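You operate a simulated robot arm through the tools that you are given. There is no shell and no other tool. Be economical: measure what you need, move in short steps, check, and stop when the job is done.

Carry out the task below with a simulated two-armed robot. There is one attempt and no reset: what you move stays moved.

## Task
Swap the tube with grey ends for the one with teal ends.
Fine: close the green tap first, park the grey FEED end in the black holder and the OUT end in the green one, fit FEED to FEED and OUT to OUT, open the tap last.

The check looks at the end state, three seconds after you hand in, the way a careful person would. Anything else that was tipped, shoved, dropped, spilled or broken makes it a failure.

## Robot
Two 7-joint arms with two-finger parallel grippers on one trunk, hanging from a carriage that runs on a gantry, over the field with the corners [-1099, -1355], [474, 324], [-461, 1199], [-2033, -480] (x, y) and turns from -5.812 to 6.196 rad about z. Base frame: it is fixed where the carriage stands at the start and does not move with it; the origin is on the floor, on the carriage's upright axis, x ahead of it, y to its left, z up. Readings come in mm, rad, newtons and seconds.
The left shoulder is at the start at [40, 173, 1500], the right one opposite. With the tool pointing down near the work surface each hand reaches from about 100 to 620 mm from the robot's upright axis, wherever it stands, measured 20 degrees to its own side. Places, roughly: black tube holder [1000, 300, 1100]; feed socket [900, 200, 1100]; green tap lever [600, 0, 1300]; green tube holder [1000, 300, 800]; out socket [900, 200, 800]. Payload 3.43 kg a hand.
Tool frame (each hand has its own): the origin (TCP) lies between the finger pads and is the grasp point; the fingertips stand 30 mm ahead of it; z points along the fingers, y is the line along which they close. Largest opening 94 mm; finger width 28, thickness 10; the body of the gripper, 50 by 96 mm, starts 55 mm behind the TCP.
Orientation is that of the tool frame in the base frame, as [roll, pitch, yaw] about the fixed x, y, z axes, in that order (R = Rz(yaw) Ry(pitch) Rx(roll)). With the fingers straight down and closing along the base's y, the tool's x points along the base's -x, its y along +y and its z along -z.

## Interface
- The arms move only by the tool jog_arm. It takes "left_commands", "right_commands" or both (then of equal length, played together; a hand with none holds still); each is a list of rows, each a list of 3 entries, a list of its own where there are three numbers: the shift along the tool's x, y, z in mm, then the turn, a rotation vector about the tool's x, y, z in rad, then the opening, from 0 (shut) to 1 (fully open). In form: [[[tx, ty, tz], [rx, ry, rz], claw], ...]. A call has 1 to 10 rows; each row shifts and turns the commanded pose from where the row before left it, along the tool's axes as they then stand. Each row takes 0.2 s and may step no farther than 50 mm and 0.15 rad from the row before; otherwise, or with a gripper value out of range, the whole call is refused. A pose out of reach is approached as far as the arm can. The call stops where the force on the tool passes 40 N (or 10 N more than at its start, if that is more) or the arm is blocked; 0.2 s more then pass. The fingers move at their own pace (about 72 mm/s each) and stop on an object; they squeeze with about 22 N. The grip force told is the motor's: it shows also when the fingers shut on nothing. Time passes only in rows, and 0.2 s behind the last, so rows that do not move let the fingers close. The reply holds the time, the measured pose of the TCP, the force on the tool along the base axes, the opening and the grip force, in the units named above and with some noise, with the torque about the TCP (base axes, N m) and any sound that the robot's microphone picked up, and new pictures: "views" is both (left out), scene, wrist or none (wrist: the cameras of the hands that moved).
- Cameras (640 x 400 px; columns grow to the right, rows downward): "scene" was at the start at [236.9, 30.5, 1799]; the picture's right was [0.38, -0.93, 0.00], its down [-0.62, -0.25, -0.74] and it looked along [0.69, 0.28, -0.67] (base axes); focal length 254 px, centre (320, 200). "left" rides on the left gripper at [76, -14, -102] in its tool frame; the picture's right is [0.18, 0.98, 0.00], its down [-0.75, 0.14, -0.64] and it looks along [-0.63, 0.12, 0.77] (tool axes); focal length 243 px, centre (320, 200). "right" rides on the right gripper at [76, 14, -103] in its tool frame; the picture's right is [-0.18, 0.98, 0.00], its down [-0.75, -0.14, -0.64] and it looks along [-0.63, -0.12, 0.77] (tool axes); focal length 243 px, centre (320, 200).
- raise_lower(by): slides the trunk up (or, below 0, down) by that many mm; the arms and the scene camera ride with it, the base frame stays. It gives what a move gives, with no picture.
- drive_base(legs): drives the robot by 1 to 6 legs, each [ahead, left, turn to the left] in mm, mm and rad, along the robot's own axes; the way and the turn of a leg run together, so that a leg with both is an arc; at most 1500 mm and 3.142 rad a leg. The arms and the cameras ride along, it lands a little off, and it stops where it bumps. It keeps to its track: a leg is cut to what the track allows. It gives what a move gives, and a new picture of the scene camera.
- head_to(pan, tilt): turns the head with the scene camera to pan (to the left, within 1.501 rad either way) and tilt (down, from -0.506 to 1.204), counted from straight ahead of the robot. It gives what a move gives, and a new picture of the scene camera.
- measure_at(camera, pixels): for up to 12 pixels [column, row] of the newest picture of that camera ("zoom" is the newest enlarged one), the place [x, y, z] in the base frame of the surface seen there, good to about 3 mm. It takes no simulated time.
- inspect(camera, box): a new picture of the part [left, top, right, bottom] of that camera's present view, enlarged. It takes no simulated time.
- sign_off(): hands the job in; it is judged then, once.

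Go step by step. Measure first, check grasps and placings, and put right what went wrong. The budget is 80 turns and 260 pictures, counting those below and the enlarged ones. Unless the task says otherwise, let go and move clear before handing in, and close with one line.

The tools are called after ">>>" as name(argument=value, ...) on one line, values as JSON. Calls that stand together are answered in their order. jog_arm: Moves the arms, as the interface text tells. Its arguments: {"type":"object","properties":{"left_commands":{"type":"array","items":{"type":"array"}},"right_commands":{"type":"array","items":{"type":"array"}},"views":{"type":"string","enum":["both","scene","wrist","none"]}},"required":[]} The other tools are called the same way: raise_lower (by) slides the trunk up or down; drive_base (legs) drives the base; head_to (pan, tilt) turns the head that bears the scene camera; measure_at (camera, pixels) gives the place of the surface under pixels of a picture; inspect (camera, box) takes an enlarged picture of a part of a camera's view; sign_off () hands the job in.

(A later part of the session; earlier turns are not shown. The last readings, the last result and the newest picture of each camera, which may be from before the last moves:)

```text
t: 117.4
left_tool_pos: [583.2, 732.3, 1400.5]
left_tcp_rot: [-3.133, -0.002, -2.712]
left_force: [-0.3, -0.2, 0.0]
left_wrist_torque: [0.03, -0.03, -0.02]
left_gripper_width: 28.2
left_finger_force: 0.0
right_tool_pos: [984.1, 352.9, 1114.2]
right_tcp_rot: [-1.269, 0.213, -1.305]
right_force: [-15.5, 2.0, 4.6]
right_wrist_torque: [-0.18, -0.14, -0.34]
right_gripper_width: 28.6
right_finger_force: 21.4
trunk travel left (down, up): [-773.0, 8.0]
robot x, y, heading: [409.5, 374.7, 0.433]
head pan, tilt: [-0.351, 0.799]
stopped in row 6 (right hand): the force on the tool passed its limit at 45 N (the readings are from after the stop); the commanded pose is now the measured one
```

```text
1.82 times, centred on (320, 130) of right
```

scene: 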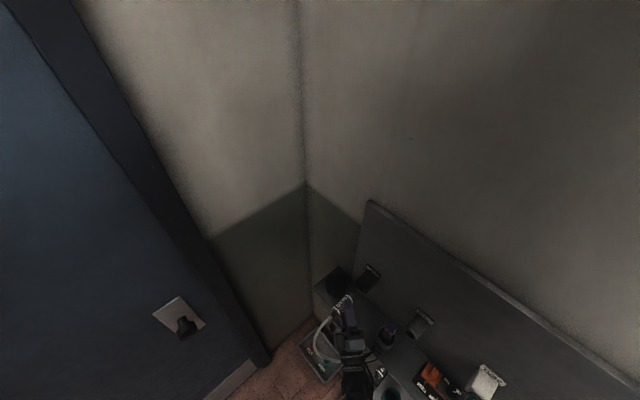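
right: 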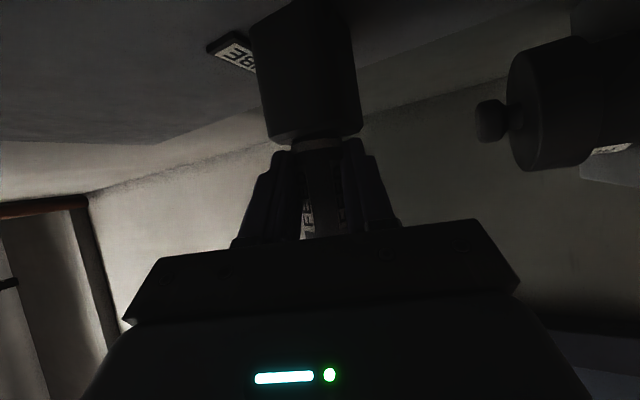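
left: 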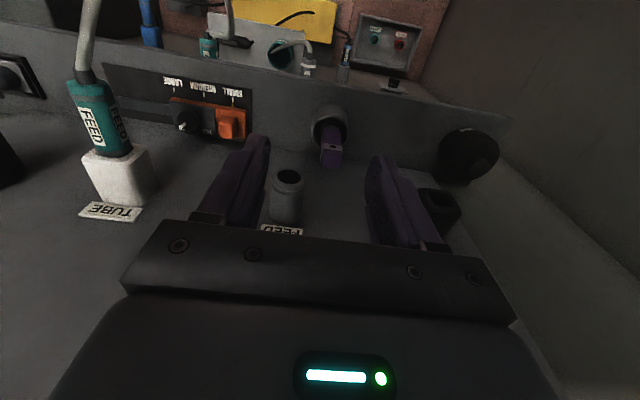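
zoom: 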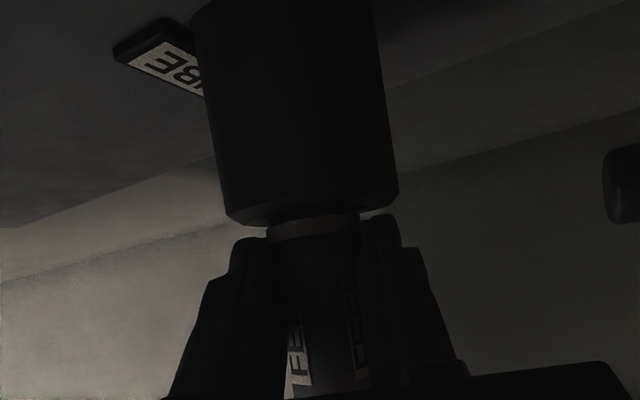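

It stopped firmly with the shoulder at the face (d≈504), protruding like the teal plug does. I'll release, back out along the fingers, and verify.

>>> jog_arm(right_commands=[[[0, 0, 0], [0, 0, 0], 0.25], [[0, 0, 0], [0, 0, 0], 0.6], [[0, 0, 0], [0, 0, 0], 0.6], [[0, 0, -20], [0, 0, 0], 0.6], [[0, 0, -30], [0, 0, 0], 0.6], [[0, 0, -40], [0, 0, 0], 0.6], [[0, 0, -40], [0, 0, 0], 0.6]], views="both")

>>> inspect(camera="scene", box=[310, 250, 510, 400])

```text
t: 119.0
left_tool_pos: [582.6, 731.5, 1400.9]
left_tcp_rot: [-3.131, 0.001, -2.711]
left_force: [-0.2, 0.7, 0.6]
left_wrist_torque: [0.0, -0.01, 0.0]
left_gripper_width: 28.1
left_finger_force: 0.0
right_tool_pos: [863.0, 328.2, 1080.2]
right_tcp_rot: [-1.266, 0.21, -1.306]
right_force: [0.2, 1.1, -0.1]
right_wrist_torque: [-0.01, -0.02, -0.03]
right_gripper_width: 56.5
right_finger_force: 0.1
trunk travel left (down, up): [-773.0, 8.0]
robot x, y, heading: [410.4, 372.3, 0.437]
head pan, tilt: [-0.351, 0.799]
```

scene: 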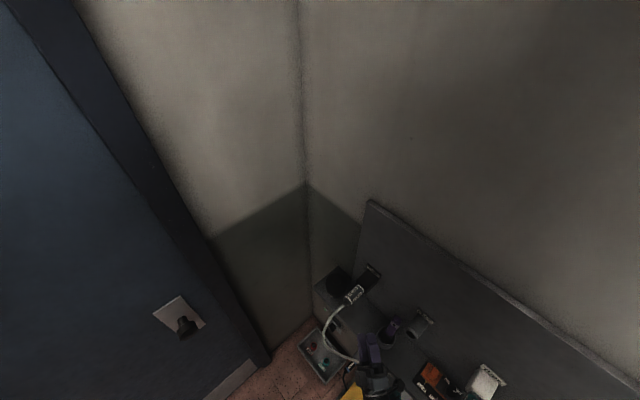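
right: 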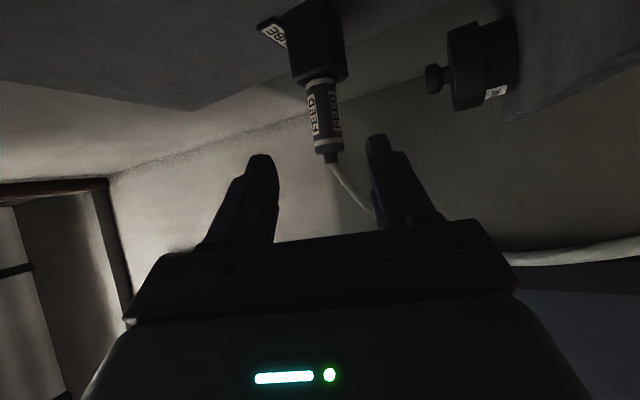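

```text
2.67 times, centred on (410, 325) of scene
```

zoom: 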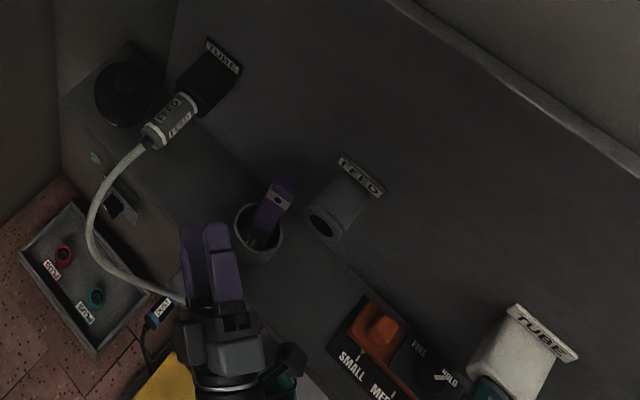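

The grey FEED plug is seated in the black holder. Next is the grey OUT plug; I'll raise the hand, back away, and check the tube path.

>>> measure_at(camera="zoom", pixels=[[150, 142], [110, 175], [92, 215], [110, 260], [150, 290], [180, 302]])

>>> jog_arm(right_commands=[[[0, -45, 0], [0, 0, 0], 0.6], [[0, -45, 0], [0, 0, 0], 0.6]], views="none")

>>> drive_base(legs=[[-150, 130, 0]])

>>> jog_arm(right_commands=[[[0, 0, 0], [0.11, -0.002, 0.074], 0.7], [[0, 0, 0], [0.11, -0.002, 0.074], 0.7], [[0, 0, 0], [0.11, -0.002, 0.074], 0.7], [[0, 0, 0], [0.11, -0.002, 0.074], 0.7]], views="none")

```text
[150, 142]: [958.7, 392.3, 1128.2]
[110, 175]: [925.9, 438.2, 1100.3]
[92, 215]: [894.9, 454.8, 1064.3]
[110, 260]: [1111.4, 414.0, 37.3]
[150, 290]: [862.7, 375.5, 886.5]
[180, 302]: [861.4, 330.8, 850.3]
```

```text
t: 119.6
left_tool_pos: [583.1, 732.7, 1401.0]
left_tcp_rot: [-3.131, -0.001, -2.711]
left_force: [0.4, 0.3, 0.7]
left_wrist_torque: [-0.01, 0.01, 0.02]
left_gripper_width: 28.1
left_finger_force: 0.1
right_tool_pos: [842.2, 305.3, 1162.0]
right_tcp_rot: [-1.268, 0.213, -1.307]
right_force: [-0.4, -0.4, -0.2]
right_wrist_torque: [0.02, 0.02, -0.03]
right_gripper_width: 56.4
right_finger_force: 0.1
trunk travel left (down, up): [-773.0, 8.0]
robot x, y, heading: [410.7, 373.1, 0.435]
head pan, tilt: [-0.351, 0.799]
```

```text
t: 121.2
left_tool_pos: [390.2, 786.8, 1400.5]
left_tcp_rot: [-3.132, 0.0, -2.71]
left_force: [-0.2, -0.2, -0.1]
left_wrist_torque: [0.02, 0.01, -0.04]
left_gripper_width: 28.2
left_finger_force: 0.1
right_tool_pos: [650.4, 360.3, 1162.8]
right_tcp_rot: [-1.267, 0.214, -1.306]
right_force: [0.7, -0.2, -0.5]
right_wrist_torque: [0.01, 0.03, 0.02]
right_gripper_width: 56.5
right_finger_force: 0.0
trunk travel left (down, up): [-773.0, 8.0]
robot x, y, heading: [210.3, 430.8, 0.437]
head pan, tilt: [-0.351, 0.799]
```

scene: 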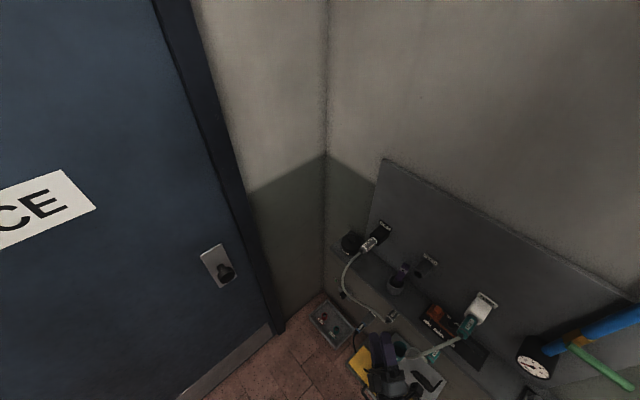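

```text
t: 122.2
left_tool_pos: [390.5, 785.8, 1400.7]
left_tcp_rot: [-3.13, 0.0, -2.71]
left_force: [-0.3, -0.1, -0.5]
left_wrist_torque: [0.0, 0.02, 0.01]
left_gripper_width: 28.1
left_finger_force: 0.0
right_tool_pos: [649.1, 349.9, 1158.8]
right_tcp_rot: [-0.777, 0.436, -1.129]
right_force: [0.3, -0.5, -0.4]
right_wrist_torque: [0.05, 0.03, 0.01]
right_gripper_width: 65.8
right_finger_force: 0.1
trunk travel left (down, up): [-773.0, 8.0]
robot x, y, heading: [217.9, 428.7, 0.435]
head pan, tilt: [-0.351, 0.799]
```

Now the hand approaches from the lower right. I'll lower the trunk 400 and drive in towards the pre-grasp position of the grey OUT plug.

>>> raise_lower(by=-400)

>>> drive_base(legs=[[60, -150, 0]])

>>> jog_arm(right_commands=[[[0, 0, 0], [0, 0, 0], 0.7]], views="wrist")

```text
t: 126.0
left_tool_pos: [391.2, 785.7, 1001.7]
left_tcp_rot: [-3.133, 0.001, -2.71]
left_force: [0.3, 0.0, 0.4]
left_wrist_torque: [0.0, 0.02, 0.0]
left_gripper_width: 28.0
left_finger_force: 0.0
right_tool_pos: [654.3, 353.3, 762.6]
right_tcp_rot: [-0.768, 0.436, -1.129]
right_force: [-0.1, -1.3, -0.5]
right_wrist_torque: [-0.03, -0.03, 0.01]
right_gripper_width: 66.0
right_finger_force: 0.1
trunk travel left (down, up): [-373.0, 408.0]
robot x, y, heading: [215.2, 429.5, 0.442]
head pan, tilt: [-0.351, 0.799]
```

```text
t: 127.4
left_tool_pos: [508.5, 679.2, 1001.3]
left_tcp_rot: [-3.129, 0.001, -2.712]
left_force: [0.4, 0.2, 0.8]
left_wrist_torque: [0.02, 0.0, -0.02]
left_gripper_width: 28.2
left_finger_force: 0.1
right_tool_pos: [769.5, 245.2, 763.1]
right_tcp_rot: [-0.768, 0.434, -1.135]
right_force: [0.1, 0.1, 0.5]
right_wrist_torque: [0.01, -0.01, -0.02]
right_gripper_width: 65.6
right_finger_force: 0.1
trunk travel left (down, up): [-373.0, 408.0]
robot x, y, heading: [336.1, 322.4, 0.425]
head pan, tilt: [-0.351, 0.799]
```

scene: 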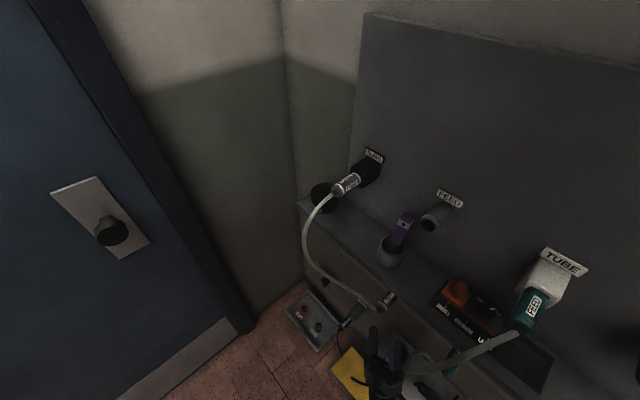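

```text
t: 127.8
left_tool_pos: [507.0, 680.4, 1001.7]
left_tcp_rot: [-3.131, 0.0, -2.714]
left_force: [-0.2, -0.4, 0.1]
left_wrist_torque: [0.02, -0.02, -0.02]
left_gripper_width: 28.0
left_finger_force: 0.0
right_tool_pos: [769.4, 243.4, 763.1]
right_tcp_rot: [-0.769, 0.434, -1.132]
right_force: [0.2, 0.4, 0.5]
right_wrist_torque: [0.0, -0.03, 0.0]
right_gripper_width: 66.0
right_finger_force: 0.1
trunk travel left (down, up): [-373.0, 408.0]
robot x, y, heading: [333.4, 326.5, 0.433]
head pan, tilt: [-0.351, 0.799]
```

right: 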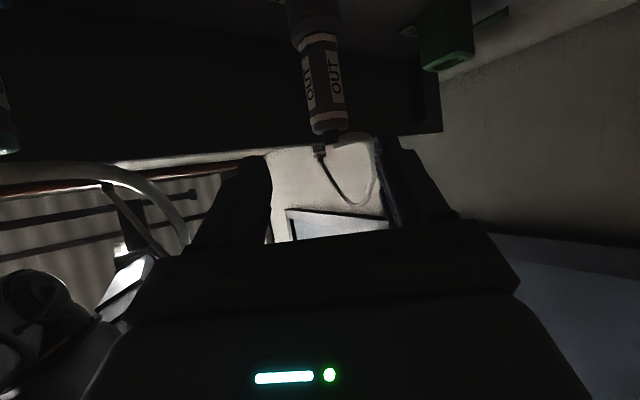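

The OUT plug is dead ahead at (322,80). I'll verify its axis before moving in.

>>> measure_at(camera="right", pixels=[[316, 40], [320, 60], [323, 90], [327, 115], [330, 128], [436, 40], [440, 65], [470, 50], [445, 25]])

>>> inspect(camera="right", box=[220, 0, 500, 180])

```text
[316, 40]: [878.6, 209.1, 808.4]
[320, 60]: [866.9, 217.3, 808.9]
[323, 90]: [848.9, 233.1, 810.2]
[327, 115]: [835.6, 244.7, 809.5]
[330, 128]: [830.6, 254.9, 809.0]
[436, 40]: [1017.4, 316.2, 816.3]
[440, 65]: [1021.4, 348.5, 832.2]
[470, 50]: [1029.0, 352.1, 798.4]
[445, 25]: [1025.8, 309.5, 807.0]
```

```text
2.22 times, centred on (360, 90) of right
```

zoom: 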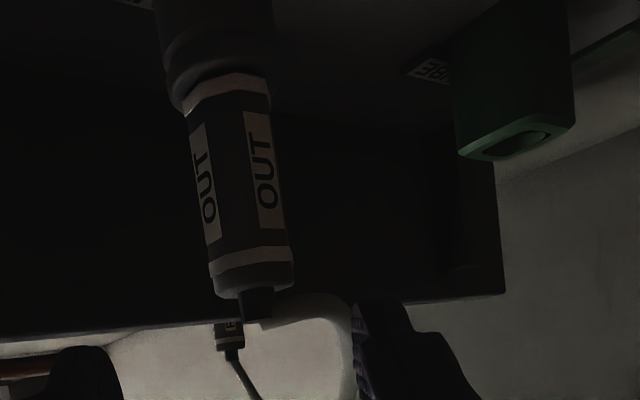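

It's aligned with the closing axis. I'll advance and close on the body's middle (d≈470).

>>> jog_arm(right_commands=[[[11, 1, 27], [0, 0, 0], 0.8], [[11, 1, 27], [0, 0, 0], 0.8], [[0, 1, 27], [0, 0, 0], 0.8], [[0, 0, 25], [0, 0, 0], 0.8], [[0, 0, 0], [0, 0, 0], 0.8]], views="wrist")

>>> jog_arm(right_commands=[[[0, 0, 0], [0, 0, 0], 0.4], [[0, 0, 0], [0, 0, 0], 0], [[0, 0, 0], [0, 0, 0], 0], [[0, 0, 0], [0, 0, 0], 0]], views="wrist")

```text
t: 129.0
left_tool_pos: [507.0, 679.1, 1001.1]
left_tcp_rot: [-3.131, -0.001, -2.714]
left_force: [-0.9, 0.1, -0.6]
left_wrist_torque: [0.01, 0.01, 0.01]
left_gripper_width: 27.9
left_finger_force: 0.1
right_tool_pos: [858.8, 230.3, 820.9]
right_tcp_rot: [-0.768, 0.436, -1.135]
right_force: [0.2, -0.7, -0.6]
right_wrist_torque: [0.04, 0.0, 0.03]
right_gripper_width: 75.3
right_finger_force: 0.1
trunk travel left (down, up): [-373.0, 408.0]
robot x, y, heading: [334.2, 323.1, 0.432]
head pan, tilt: [-0.351, 0.799]
```

right: 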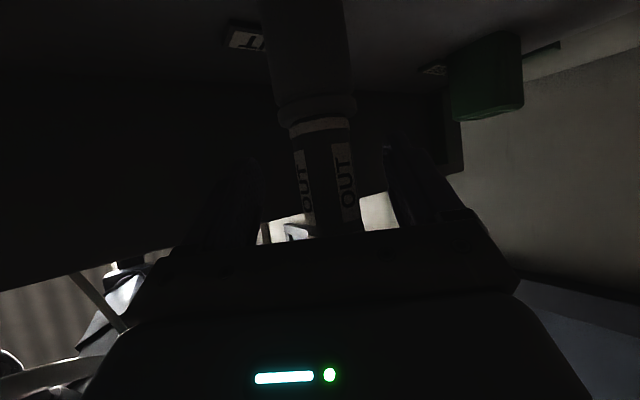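

```text
t: 130.0
left_tool_pos: [509.4, 681.3, 1002.2]
left_tcp_rot: [-3.133, -0.003, -2.713]
left_force: [0.9, 0.8, -0.1]
left_wrist_torque: [-0.01, 0.0, 0.04]
left_gripper_width: 28.0
left_finger_force: 0.0
right_tool_pos: [859.8, 232.5, 822.9]
right_tcp_rot: [-0.763, 0.438, -1.129]
right_force: [5.2, 5.9, -7.1]
right_wrist_torque: [0.16, 0.17, 0.27]
right_gripper_width: 34.3
right_finger_force: 22.0
trunk travel left (down, up): [-373.0, 408.0]
robot x, y, heading: [335.1, 320.1, 0.431]
head pan, tilt: [-0.351, 0.799]
```

right: 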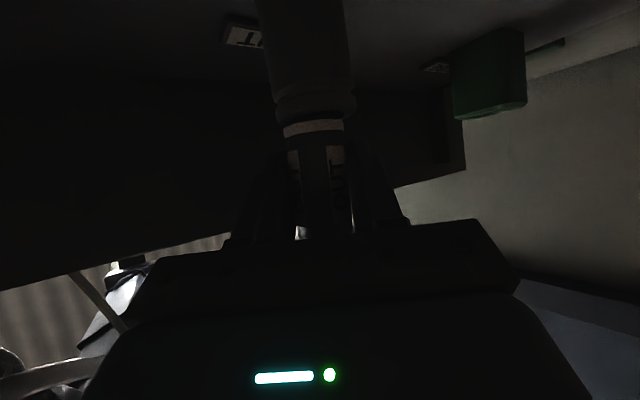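

Gripped at 34 mm, so the OUT plug is presumably thicker. I'll pull it straight out.

>>> jog_arm(right_commands=[[[-6.8, 0.1, -4.3], [0, 0, 0], 0], [[-6.8, 0.1, -4.3], [0, 0, 0], 0], [[-6.8, 0.1, -4.3], [0, 0, 0], 0], [[-6.8, 0.1, -4.3], [0, 0, 0], 0], [[-6.8, 0.1, -4.3], [0, 0, 0], 0]], views="wrist")

>>> inspect(camera="right", box=[220, 40, 460, 240])

```text
t: 131.2
left_tool_pos: [506.9, 679.9, 1001.8]
left_tcp_rot: [-3.133, 0.0, -2.716]
left_force: [-0.5, 0.6, 0.3]
left_wrist_torque: [-0.01, -0.03, 0.01]
left_gripper_width: 28.4
left_finger_force: 0.1
right_tool_pos: [829.4, 257.9, 821.3]
right_tcp_rot: [-0.769, 0.437, -1.134]
right_force: [0.0, 0.1, -0.5]
right_wrist_torque: [0.0, 0.01, -0.02]
right_gripper_width: 33.4
right_finger_force: 21.8
trunk travel left (down, up): [-373.0, 408.0]
robot x, y, heading: [331.1, 325.4, 0.432]
head pan, tilt: [-0.351, 0.799]
```

right: 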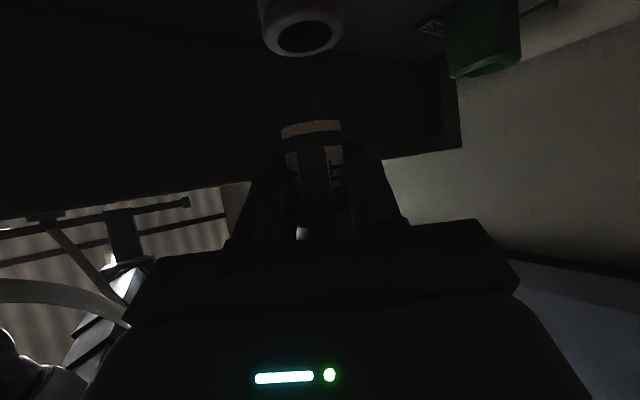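

```text
2.00 times, centred on (340, 140) of right
```

zoom: 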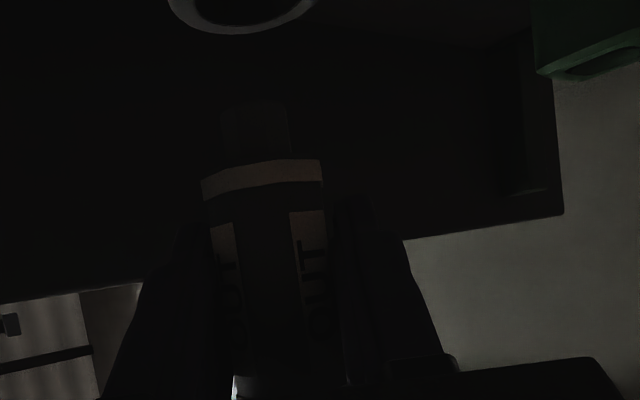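

The plug is out. Next I'll measure its axis in the grip and the green holder.

>>> measure_at(camera="right", pixels=[[304, 100], [308, 128], [313, 150], [316, 180], [318, 210], [304, 40], [284, 30], [330, 30]])

>>> measure_at(camera="right", pixels=[[452, 70], [480, 75], [518, 55], [460, 50], [500, 40], [485, 62], [470, 74], [505, 64]])

>>> inspect(camera="right", box=[400, 0, 560, 100])

```text
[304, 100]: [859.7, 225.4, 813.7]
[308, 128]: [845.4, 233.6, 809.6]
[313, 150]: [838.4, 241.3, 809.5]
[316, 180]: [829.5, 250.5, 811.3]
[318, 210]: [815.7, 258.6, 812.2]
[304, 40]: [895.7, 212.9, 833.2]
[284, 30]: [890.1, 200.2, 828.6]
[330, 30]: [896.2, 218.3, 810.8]
```

```text
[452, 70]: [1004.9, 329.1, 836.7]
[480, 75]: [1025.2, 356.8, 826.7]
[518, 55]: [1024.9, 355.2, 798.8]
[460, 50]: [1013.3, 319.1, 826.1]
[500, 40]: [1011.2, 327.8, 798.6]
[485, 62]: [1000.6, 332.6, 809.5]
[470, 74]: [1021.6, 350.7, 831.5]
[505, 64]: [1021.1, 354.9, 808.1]
```

```text
4.00 times, centred on (480, 50) of right
```

zoom: 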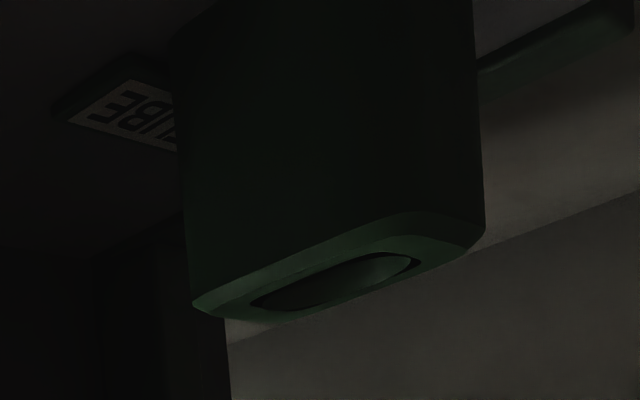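

The plug is aligned. I'll move it left to the green holder (TCP target u≈949, z≈822): back off, drive, then shift the arm.

>>> jog_arm(right_commands=[[[-25.3, 0.4, -16], [0, 0, 0], 0], [[-25.3, 0.4, -16], [0, 0, 0], 0]], views="none")

>>> drive_base(legs=[[101, -2, 0]])

>>> jog_arm(right_commands=[[[-11, 25.4, 18], [0, 0, 0], 0], [[-11, 25.4, 18], [0, 0, 0], 0], [[-11, 25.4, 18], [0, 0, 0], 0], [[0, 0, 0], [0, 0, 0], 0]], views="both")

```text
t: 131.8
left_tool_pos: [506.2, 680.6, 1000.9]
left_tcp_rot: [-3.132, 0.001, -2.714]
left_force: [0.1, 0.1, -0.2]
left_wrist_torque: [0.0, -0.01, 0.02]
left_gripper_width: 28.2
left_finger_force: 0.0
right_tool_pos: [787.6, 301.8, 822.8]
right_tcp_rot: [-0.769, 0.438, -1.135]
right_force: [-0.2, -0.2, -0.1]
right_wrist_torque: [0.01, 0.01, -0.01]
right_gripper_width: 33.3
right_finger_force: 21.4
trunk travel left (down, up): [-373.0, 408.0]
robot x, y, heading: [330.8, 323.2, 0.43]
head pan, tilt: [-0.351, 0.799]
```

```text
t: 133.0
left_tool_pos: [599.2, 720.1, 1000.9]
left_tcp_rot: [-3.132, 0.0, -2.714]
left_force: [0.1, 0.1, 0.5]
left_wrist_torque: [0.03, 0.01, -0.02]
left_gripper_width: 28.1
left_finger_force: 0.0
right_tool_pos: [878.7, 341.9, 823.8]
right_tcp_rot: [-0.769, 0.435, -1.136]
right_force: [0.9, 0.3, -0.8]
right_wrist_torque: [0.02, -0.03, 0.03]
right_gripper_width: 33.2
right_finger_force: 22.0
trunk travel left (down, up): [-373.0, 408.0]
robot x, y, heading: [424.0, 363.5, 0.434]
head pan, tilt: [-0.351, 0.799]
```

scene: 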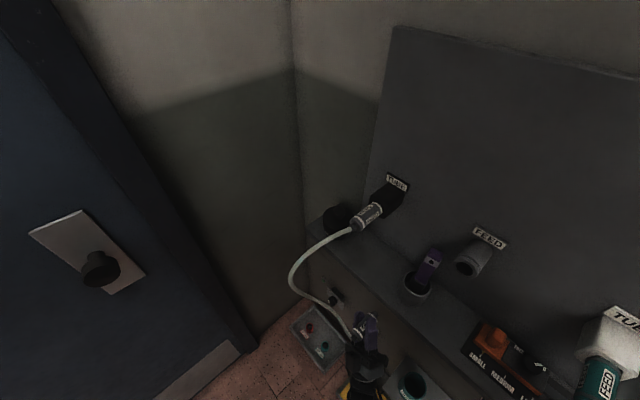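

```text
t: 134.0
left_tool_pos: [597.8, 720.3, 999.7]
left_tcp_rot: [-3.131, 0.0, -2.714]
left_force: [-0.6, -0.4, 0.7]
left_wrist_torque: [0.01, -0.02, 0.0]
left_gripper_width: 28.2
left_finger_force: 0.1
right_tool_pos: [949.2, 393.6, 813.1]
right_tcp_rot: [-0.789, 0.391, -1.143]
right_force: [0.4, -0.5, -0.4]
right_wrist_torque: [-0.01, 0.01, 0.01]
right_gripper_width: 33.3
right_finger_force: 21.9
trunk travel left (down, up): [-373.0, 408.0]
robot x, y, heading: [419.9, 362.5, 0.436]
head pan, tilt: [-0.351, 0.799]
```

scene: 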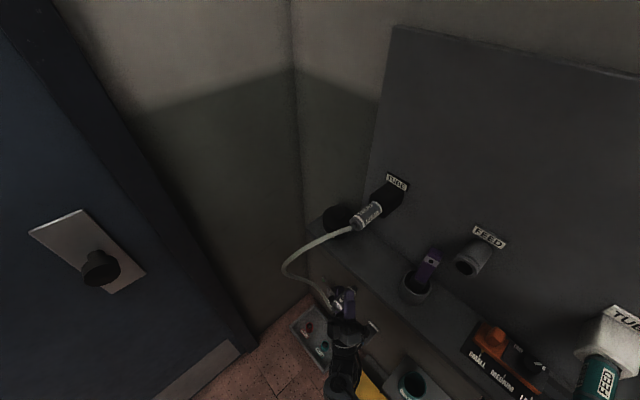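
right: 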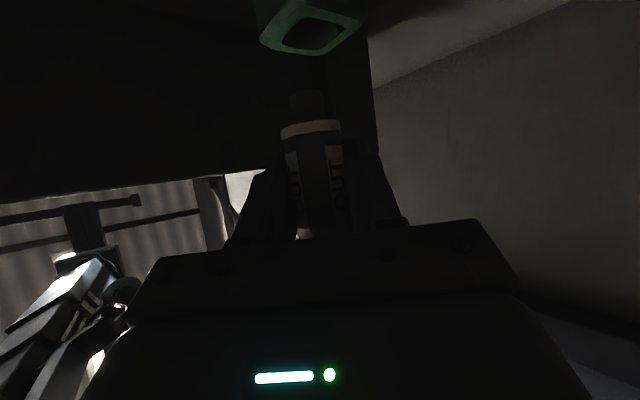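

>>> inspect(camera="right", box=[220, 0, 420, 125])

>>> measure_at(camera="right", pixels=[[265, 42], [275, 48], [300, 53], [330, 46], [356, 25], [350, 18], [318, 10], [300, 4], [306, 100], [310, 128], [314, 150], [318, 190]])

```text
3.20 times, centred on (320, 62) of right
```

zoom: 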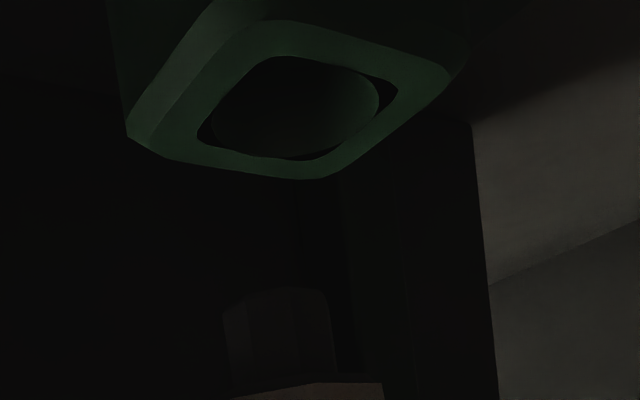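

```text
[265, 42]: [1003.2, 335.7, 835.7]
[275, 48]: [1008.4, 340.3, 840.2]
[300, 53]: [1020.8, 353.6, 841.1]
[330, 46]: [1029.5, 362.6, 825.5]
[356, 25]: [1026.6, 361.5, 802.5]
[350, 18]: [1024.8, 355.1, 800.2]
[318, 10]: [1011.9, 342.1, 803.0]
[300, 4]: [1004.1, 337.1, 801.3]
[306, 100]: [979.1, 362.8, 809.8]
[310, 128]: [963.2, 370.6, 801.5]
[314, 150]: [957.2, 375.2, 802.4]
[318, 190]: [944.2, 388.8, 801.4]
```

The hole's centre is at u≈947, z≈821, and the plug axis at u≈938.5, z≈815. I'll correct by +9 and +6.5, then approach.

>>> jog_arm(right_commands=[[[-5.6, 2.5, 9.2], [0, 0, 0], 0], [[12.9, 0.2, 7.7], [0, 0, 0], 0], [[10.7, 0.2, 6.4], [0, 0, 0], 0], [[0, 0, 0], [0, 0, 0], 0]], views="wrist")

>>> inspect(camera="right", box=[220, 0, 420, 150])

>>> measure_at(camera="right", pixels=[[306, 100], [310, 128], [314, 150], [318, 190]])

```text
t: 135.0
left_tool_pos: [597.9, 719.3, 1001.6]
left_tcp_rot: [-3.133, 0.0, -2.715]
left_force: [0.2, 0.4, -0.5]
left_wrist_torque: [0.01, -0.03, 0.04]
left_gripper_width: 28.3
left_finger_force: 0.1
right_tool_pos: [974.5, 395.9, 828.2]
right_tcp_rot: [-0.771, 0.429, -1.136]
right_force: [0.2, 0.3, -1.0]
right_wrist_torque: [0.0, -0.02, -0.03]
right_gripper_width: 33.4
right_finger_force: 22.0
trunk travel left (down, up): [-373.0, 408.0]
robot x, y, heading: [425.2, 364.3, 0.429]
head pan, tilt: [-0.351, 0.799]
```

right: 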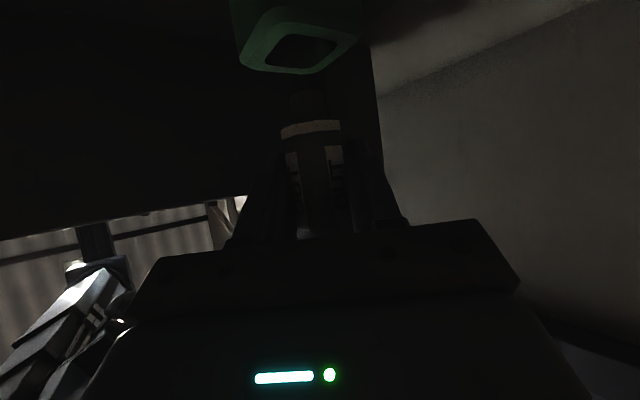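

```text
2.67 times, centred on (320, 75) of right
```

zoom: 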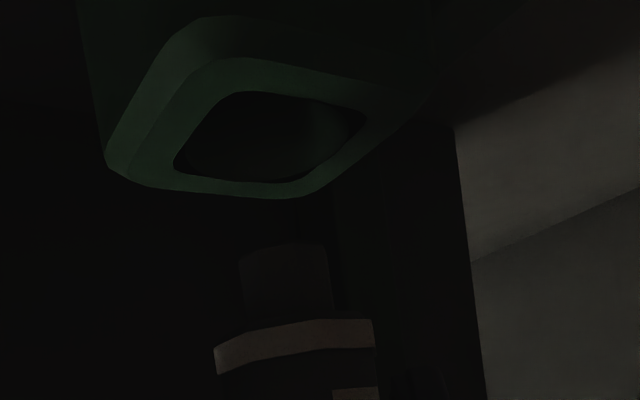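

```text
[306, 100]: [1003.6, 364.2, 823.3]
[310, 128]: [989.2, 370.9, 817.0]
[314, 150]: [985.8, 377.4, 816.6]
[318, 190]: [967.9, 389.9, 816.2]
```

The earlier reading lagged; the axis is now at u≈959, z≈829. I'll correct back by -12, -8 and re-check.

>>> jog_arm(right_commands=[[[7.5, -4.6, -12], [0, 0, 0], 0], [[0, 0, 0], [0, 0, 0], 0], [[0, 0, 0], [0, 0, 0], 0]], views="wrist")

>>> inspect(camera="right", box=[220, 0, 420, 150])

>>> measure_at(camera="right", pixels=[[306, 100], [310, 128], [314, 150], [318, 190]])

```text
t: 135.8
left_tool_pos: [599.0, 719.8, 1001.6]
left_tcp_rot: [-3.13, -0.001, -2.713]
left_force: [0.2, 0.4, -0.3]
left_wrist_torque: [0.05, 0.01, 0.02]
left_gripper_width: 28.3
left_finger_force: 0.0
right_tool_pos: [967.3, 388.2, 822.9]
right_tcp_rot: [-0.767, 0.43, -1.133]
right_force: [-0.2, 0.4, -0.9]
right_wrist_torque: [0.0, -0.01, 0.0]
right_gripper_width: 33.4
right_finger_force: 22.0
trunk travel left (down, up): [-373.0, 408.0]
robot x, y, heading: [426.8, 362.8, 0.437]
head pan, tilt: [-0.351, 0.799]
```

right: 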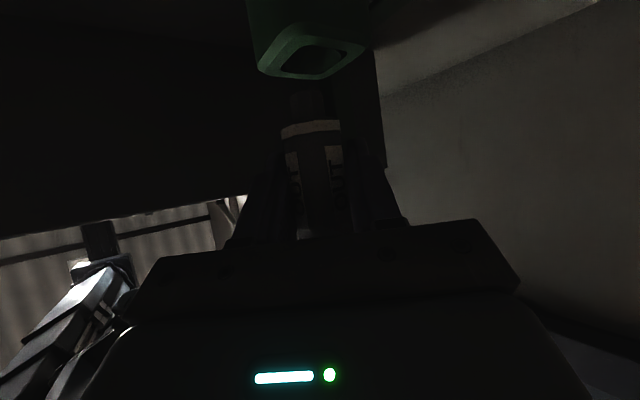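

```text
2.67 times, centred on (320, 75) of right
```

zoom: 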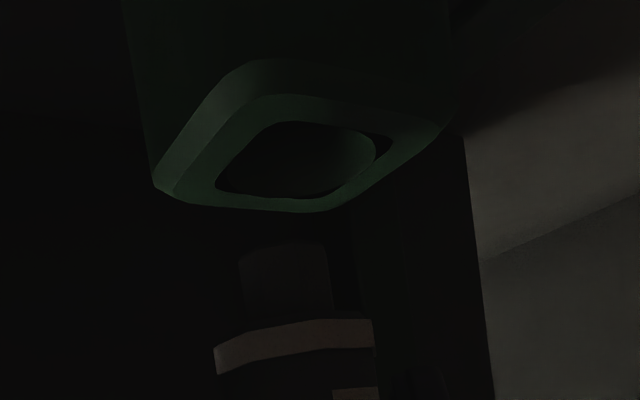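

```text
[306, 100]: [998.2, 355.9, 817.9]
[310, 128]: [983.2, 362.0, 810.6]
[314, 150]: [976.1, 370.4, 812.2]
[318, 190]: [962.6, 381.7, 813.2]
```

Now the axis is at u≈947.5, z≈824.5, within a few mm. I'll nudge down 3 mm and insert with small steps.

>>> jog_arm(right_commands=[[[1.3, 1.9, -1.9], [0, 0, 0], 0], [[6.8, -0.1, 4.3], [0, 0, 0], 0], [[4.2, -0.1, 2.7], [0, 0, 0], 0], [[4.2, -0.1, 2.7], [0, 0, 0], 0], [[4.2, -0.1, 2.7], [0, 0, 0], 0], [[4.2, -0.1, 2.7], [0, 0, 0], 0], [[4.2, -0.1, 2.7], [0, 0, 0], 0], [[4.2, -0.1, 2.7], [0, 0, 0], 0]], views="wrist")

>>> inspect(camera="right", box=[220, 20, 420, 200])

```text
t: 137.6
left_tool_pos: [598.2, 722.5, 1001.4]
left_tcp_rot: [-3.135, 0.0, -2.712]
left_force: [0.4, -0.1, 0.6]
left_wrist_torque: [-0.01, -0.02, -0.02]
left_gripper_width: 28.2
left_finger_force: 0.0
right_tool_pos: [990.5, 371.9, 819.1]
right_tcp_rot: [-0.764, 0.44, -1.128]
right_force: [-9.1, 16.2, 9.5]
right_wrist_torque: [-0.15, -0.07, 0.12]
right_gripper_width: 33.1
right_finger_force: 21.7
trunk travel left (down, up): [-373.0, 408.0]
robot x, y, heading: [420.3, 365.9, 0.434]
head pan, tilt: [-0.351, 0.799]
```

right: 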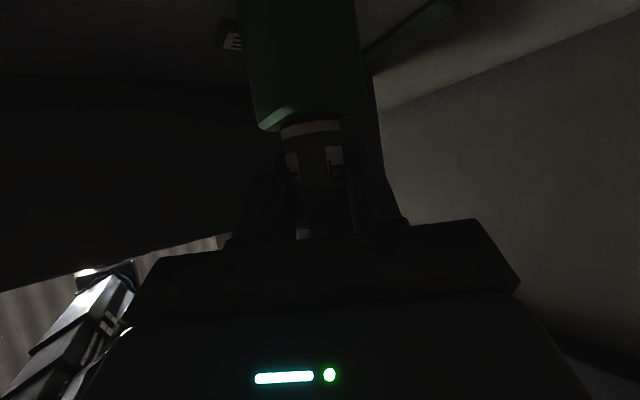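

```text
2.22 times, centred on (320, 110) of right
```

zoom: 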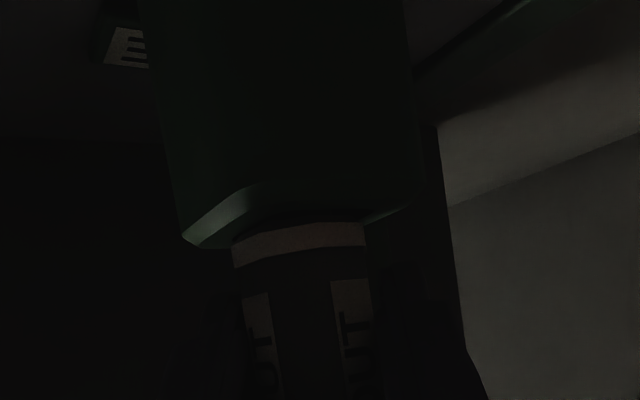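

The band is at the holder's face with 20 N resisting. I'll press slightly more to confirm seating.

>>> jog_arm(right_commands=[[[3.4, -0.1, 2.1], [0, 0, 0], 0], [[3.4, -0.1, 2.1], [0, 0, 0], 0], [[0, 0, 0], [0, 0, 0], 0]], views="none")

>>> jog_arm(right_commands=[[[0, 0, 0], [0, 0, 0], 0.3], [[0, 0, 0], [0, 0, 0], 0.65], [[0, 0, 0], [0, 0, 0], 0.65], [[0, 0, -25], [0, 0, 0], 0.65], [[0, 0, -30], [0, 0, 0], 0.65], [[0, 0, -40], [0, 0, 0], 0.65], [[0, 0, -40], [0, 0, 0], 0.65]], views="wrist")

>>> inspect(camera="right", box=[200, 0, 440, 150])

```text
t: 138.4
left_tool_pos: [596.2, 724.0, 1001.0]
left_tcp_rot: [-3.134, 0.0, -2.713]
left_force: [0.4, -0.6, -0.1]
left_wrist_torque: [-0.04, 0.03, -0.01]
left_gripper_width: 27.9
left_finger_force: 0.1
right_tool_pos: [994.0, 364.7, 816.4]
right_tcp_rot: [-0.77, 0.442, -1.131]
right_force: [-12.7, 20.0, 0.4]
right_wrist_torque: [0.11, 0.21, 0.65]
right_gripper_width: 33.1
right_finger_force: 21.9
trunk travel left (down, up): [-373.0, 408.0]
robot x, y, heading: [422.6, 363.1, 0.438]
head pan, tilt: [-0.351, 0.799]
```

```text
t: 139.0
left_tool_pos: [600.9, 719.3, 1000.3]
left_tcp_rot: [-3.129, 0.002, -2.714]
left_force: [0.4, -0.1, 0.4]
left_wrist_torque: [0.0, 0.05, 0.02]
left_gripper_width: 28.5
left_finger_force: 0.1
right_tool_pos: [1000.7, 357.3, 823.8]
right_tcp_rot: [-0.754, 0.432, -1.13]
right_force: [0.7, -0.2, 0.6]
right_wrist_torque: [-0.02, 0.0, 0.04]
right_gripper_width: 61.2
right_finger_force: 0.1
trunk travel left (down, up): [-373.0, 408.0]
robot x, y, heading: [421.7, 363.7, 0.436]
head pan, tilt: [-0.351, 0.799]
stopped in row 3 (right hand): the force on the tool passed its limit at 43 N (the readings are from after the stop); the commanded pose is now the measured one
```

right: 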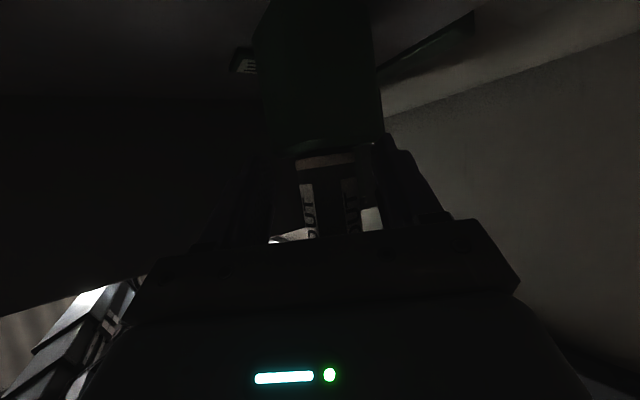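

```text
2.67 times, centred on (320, 75) of right
```

zoom: 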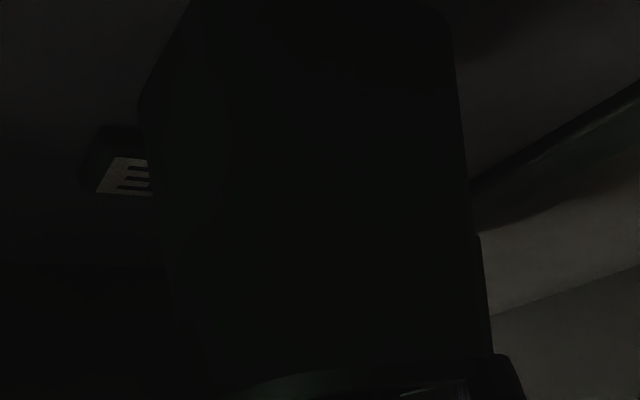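

The fingers opened and jumped forward, touching the holder. I'll back out slowly now.

>>> jog_arm(right_commands=[[[-8, 0, -6], [0, 0, 0], 0.65], [[0, 0, -20], [0, 0, 0], 0.65], [[0, 0, -30], [0, 0, 0], 0.65], [[0, 0, -40], [0, 0, 0], 0.65], [[0, 0, -40], [0, 0, 0], 0.65]], views="wrist")

>>> inspect(camera="right", box=[220, 0, 460, 150])

```text
t: 140.4
left_tool_pos: [599.3, 719.9, 1001.4]
left_tcp_rot: [-3.132, 0.002, -2.713]
left_force: [-0.5, -0.5, 0.5]
left_wrist_torque: [0.03, -0.01, 0.01]
left_gripper_width: 28.4
left_finger_force: 0.0
right_tool_pos: [899.8, 327.7, 727.7]
right_tcp_rot: [-0.775, 0.361, -1.138]
right_force: [-0.3, -0.3, 0.1]
right_wrist_torque: [-0.02, -0.02, -0.03]
right_gripper_width: 61.0
right_finger_force: 0.1
trunk travel left (down, up): [-373.0, 408.0]
robot x, y, heading: [425.2, 361.0, 0.433]
head pan, tilt: [-0.351, 0.799]
stopped in row 5 (right hand): the arm was blocked; the commanded pose is now the measured one
```

right: 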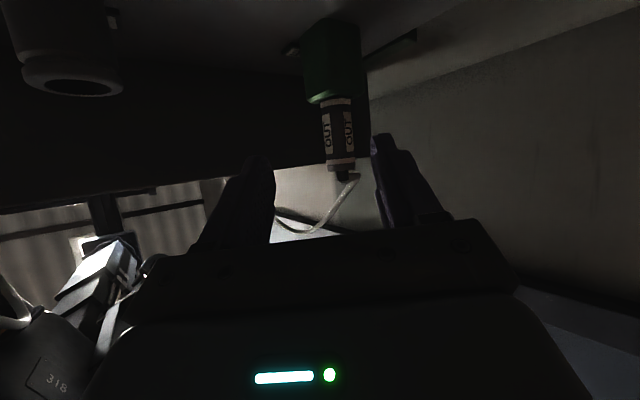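

```text
2.67 times, centred on (340, 75) of right
```

zoom: 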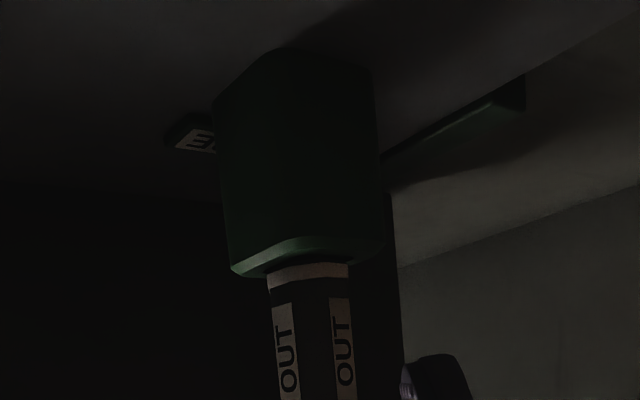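

The grey OUT plug is seated in the green holder. Now for the teal FEED plug: I'll back out, move right, roll back 30° about the plug axis, and raise.

>>> drive_base(legs=[[-63, 158, 0], [-422, -170, 0]])

>>> raise_lower(by=360)

>>> jog_arm(right_commands=[[[0, 0, 0], [-0.112, 0.002, -0.071], 0.7], [[0, 0, 0], [-0.112, 0.002, -0.071], 0.7], [[0, 0, 0], [-0.112, 0.002, -0.071], 0.7], [[0, 0, 0], [-0.112, 0.002, -0.071], 0.7], [[0, 0, 0], [0, 0, 0], 0.7]], views="both")

```text
t: 144.2
left_tool_pos: [164.2, 507.0, 1001.7]
left_tcp_rot: [-3.13, 0.0, -2.708]
left_force: [0.4, 0.2, 0.4]
left_wrist_torque: [0.0, 0.01, -0.04]
left_gripper_width: 28.2
left_finger_force: 0.2
right_tool_pos: [465.9, 116.4, 728.1]
right_tcp_rot: [-0.775, 0.361, -1.135]
right_force: [-0.5, 0.4, -0.2]
right_wrist_torque: [0.01, -0.01, 0.01]
right_gripper_width: 61.3
right_finger_force: 0.0
trunk travel left (down, up): [-373.0, 408.0]
robot x, y, heading: [-6.4, 153.1, 0.435]
head pan, tilt: [-0.351, 0.799]
```

scene: 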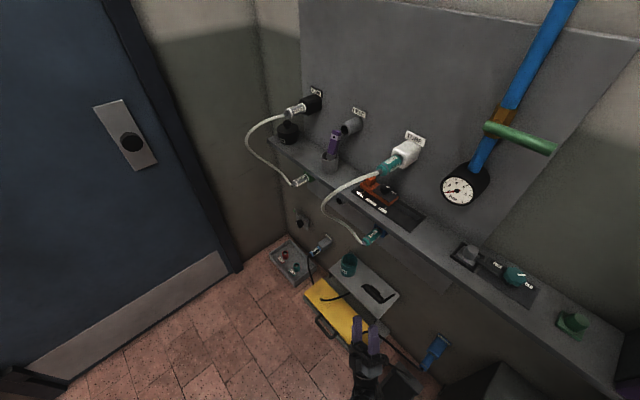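

```text
t: 147.7
left_tool_pos: [165.1, 507.0, 1360.1]
left_tcp_rot: [-3.132, 0.001, -2.709]
left_force: [-0.4, 0.0, -0.3]
left_wrist_torque: [0.02, -0.04, 0.0]
left_gripper_width: 28.2
left_finger_force: 0.1
right_tool_pos: [467.9, 116.6, 1087.1]
right_tcp_rot: [-0.776, 0.361, -1.134]
right_force: [-0.2, 0.7, -0.2]
right_wrist_torque: [-0.02, -0.01, 0.03]
right_gripper_width: 61.3
right_finger_force: 0.1
trunk travel left (down, up): [-733.0, 48.0]
robot x, y, heading: [-6.4, 152.9, 0.439]
head pan, tilt: [-0.351, 0.799]
```

```text
t: 148.9
left_tool_pos: [165.2, 507.2, 1360.7]
left_tcp_rot: [-3.131, 0.001, -2.709]
left_force: [-0.2, 1.0, -0.5]
left_wrist_torque: [0.0, 0.0, 0.01]
left_gripper_width: 28.2
left_finger_force: 0.0
right_tool_pos: [466.4, 117.4, 1087.3]
right_tcp_rot: [-1.266, 0.124, -1.294]
right_force: [0.5, 0.4, -0.3]
right_wrist_torque: [0.0, 0.02, -0.02]
right_gripper_width: 65.9
right_finger_force: 0.1
trunk travel left (down, up): [-733.0, 48.0]
robot x, y, heading: [-9.3, 146.1, 0.437]
head pan, tilt: [-0.351, 0.799]
```

scene: 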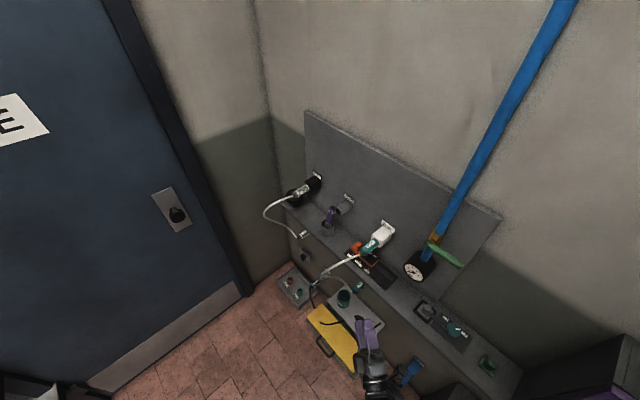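
right: 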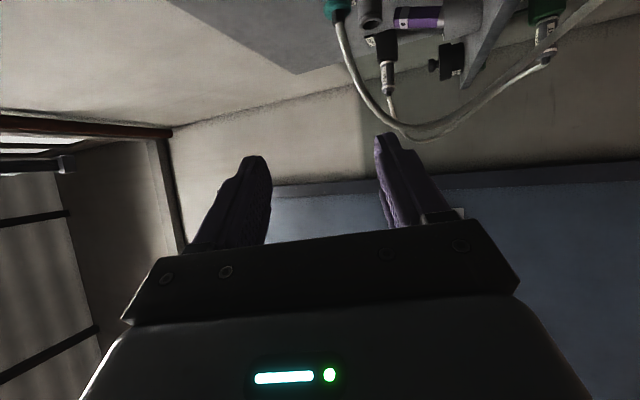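

Next, I'll align the closing axis and drive to the teal FEED pre-grasp position.

>>> drive_base(legs=[[119, -105, 0]])

>>> jog_arm(right_commands=[[[0, 0, 0], [-0.0285, 0.0178, 0.0447], 0.8], [[0, 0, 0], [0, 0, 0], 0.8]], views="wrist")

```text
t: 150.3
left_tool_pos: [315.2, 463.2, 1361.0]
left_tcp_rot: [-3.13, 0.001, -2.709]
left_force: [-0.1, -0.1, -0.2]
left_wrist_torque: [-0.02, -0.01, 0.02]
left_gripper_width: 28.4
left_finger_force: 0.0
right_tool_pos: [616.9, 74.2, 1087.0]
right_tcp_rot: [-1.264, 0.124, -1.291]
right_force: [-0.4, -0.2, 0.8]
right_wrist_torque: [-0.02, 0.0, 0.02]
right_gripper_width: 65.9
right_finger_force: 0.1
trunk travel left (down, up): [-733.0, 48.0]
robot x, y, heading: [139.8, 103.7, 0.441]
head pan, tilt: [-0.351, 0.799]
```

scene: 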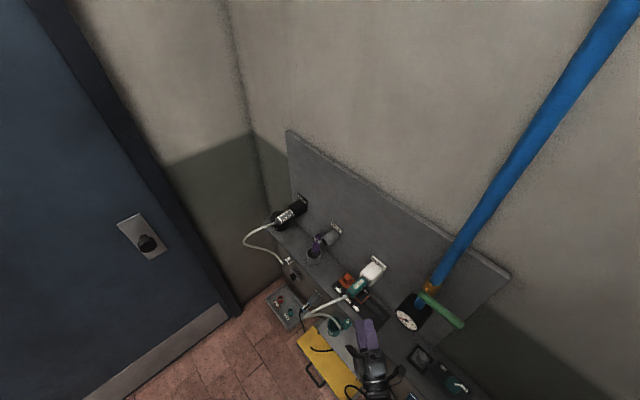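

```text
t: 150.9
left_tool_pos: [313.6, 462.9, 1361.8]
left_tcp_rot: [-3.13, -0.001, -2.708]
left_force: [-0.5, 0.2, -0.3]
left_wrist_torque: [-0.03, 0.04, 0.0]
left_gripper_width: 28.1
left_finger_force: 0.0
right_tool_pos: [617.0, 72.5, 1087.0]
right_tcp_rot: [-1.294, 0.175, -1.294]
right_force: [0.2, 0.0, -0.3]
right_wrist_torque: [0.0, -0.03, 0.03]
right_gripper_width: 75.1
right_finger_force: 0.0
trunk travel left (down, up): [-733.0, 48.0]
robot x, y, heading: [139.3, 106.4, 0.435]
head pan, tilt: [-0.351, 0.799]
5 turns are left
```

right: 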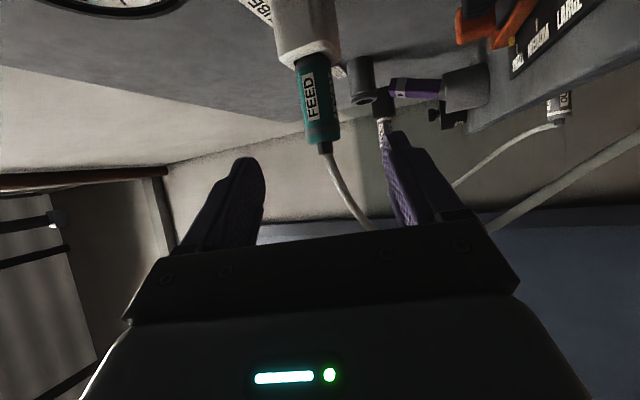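

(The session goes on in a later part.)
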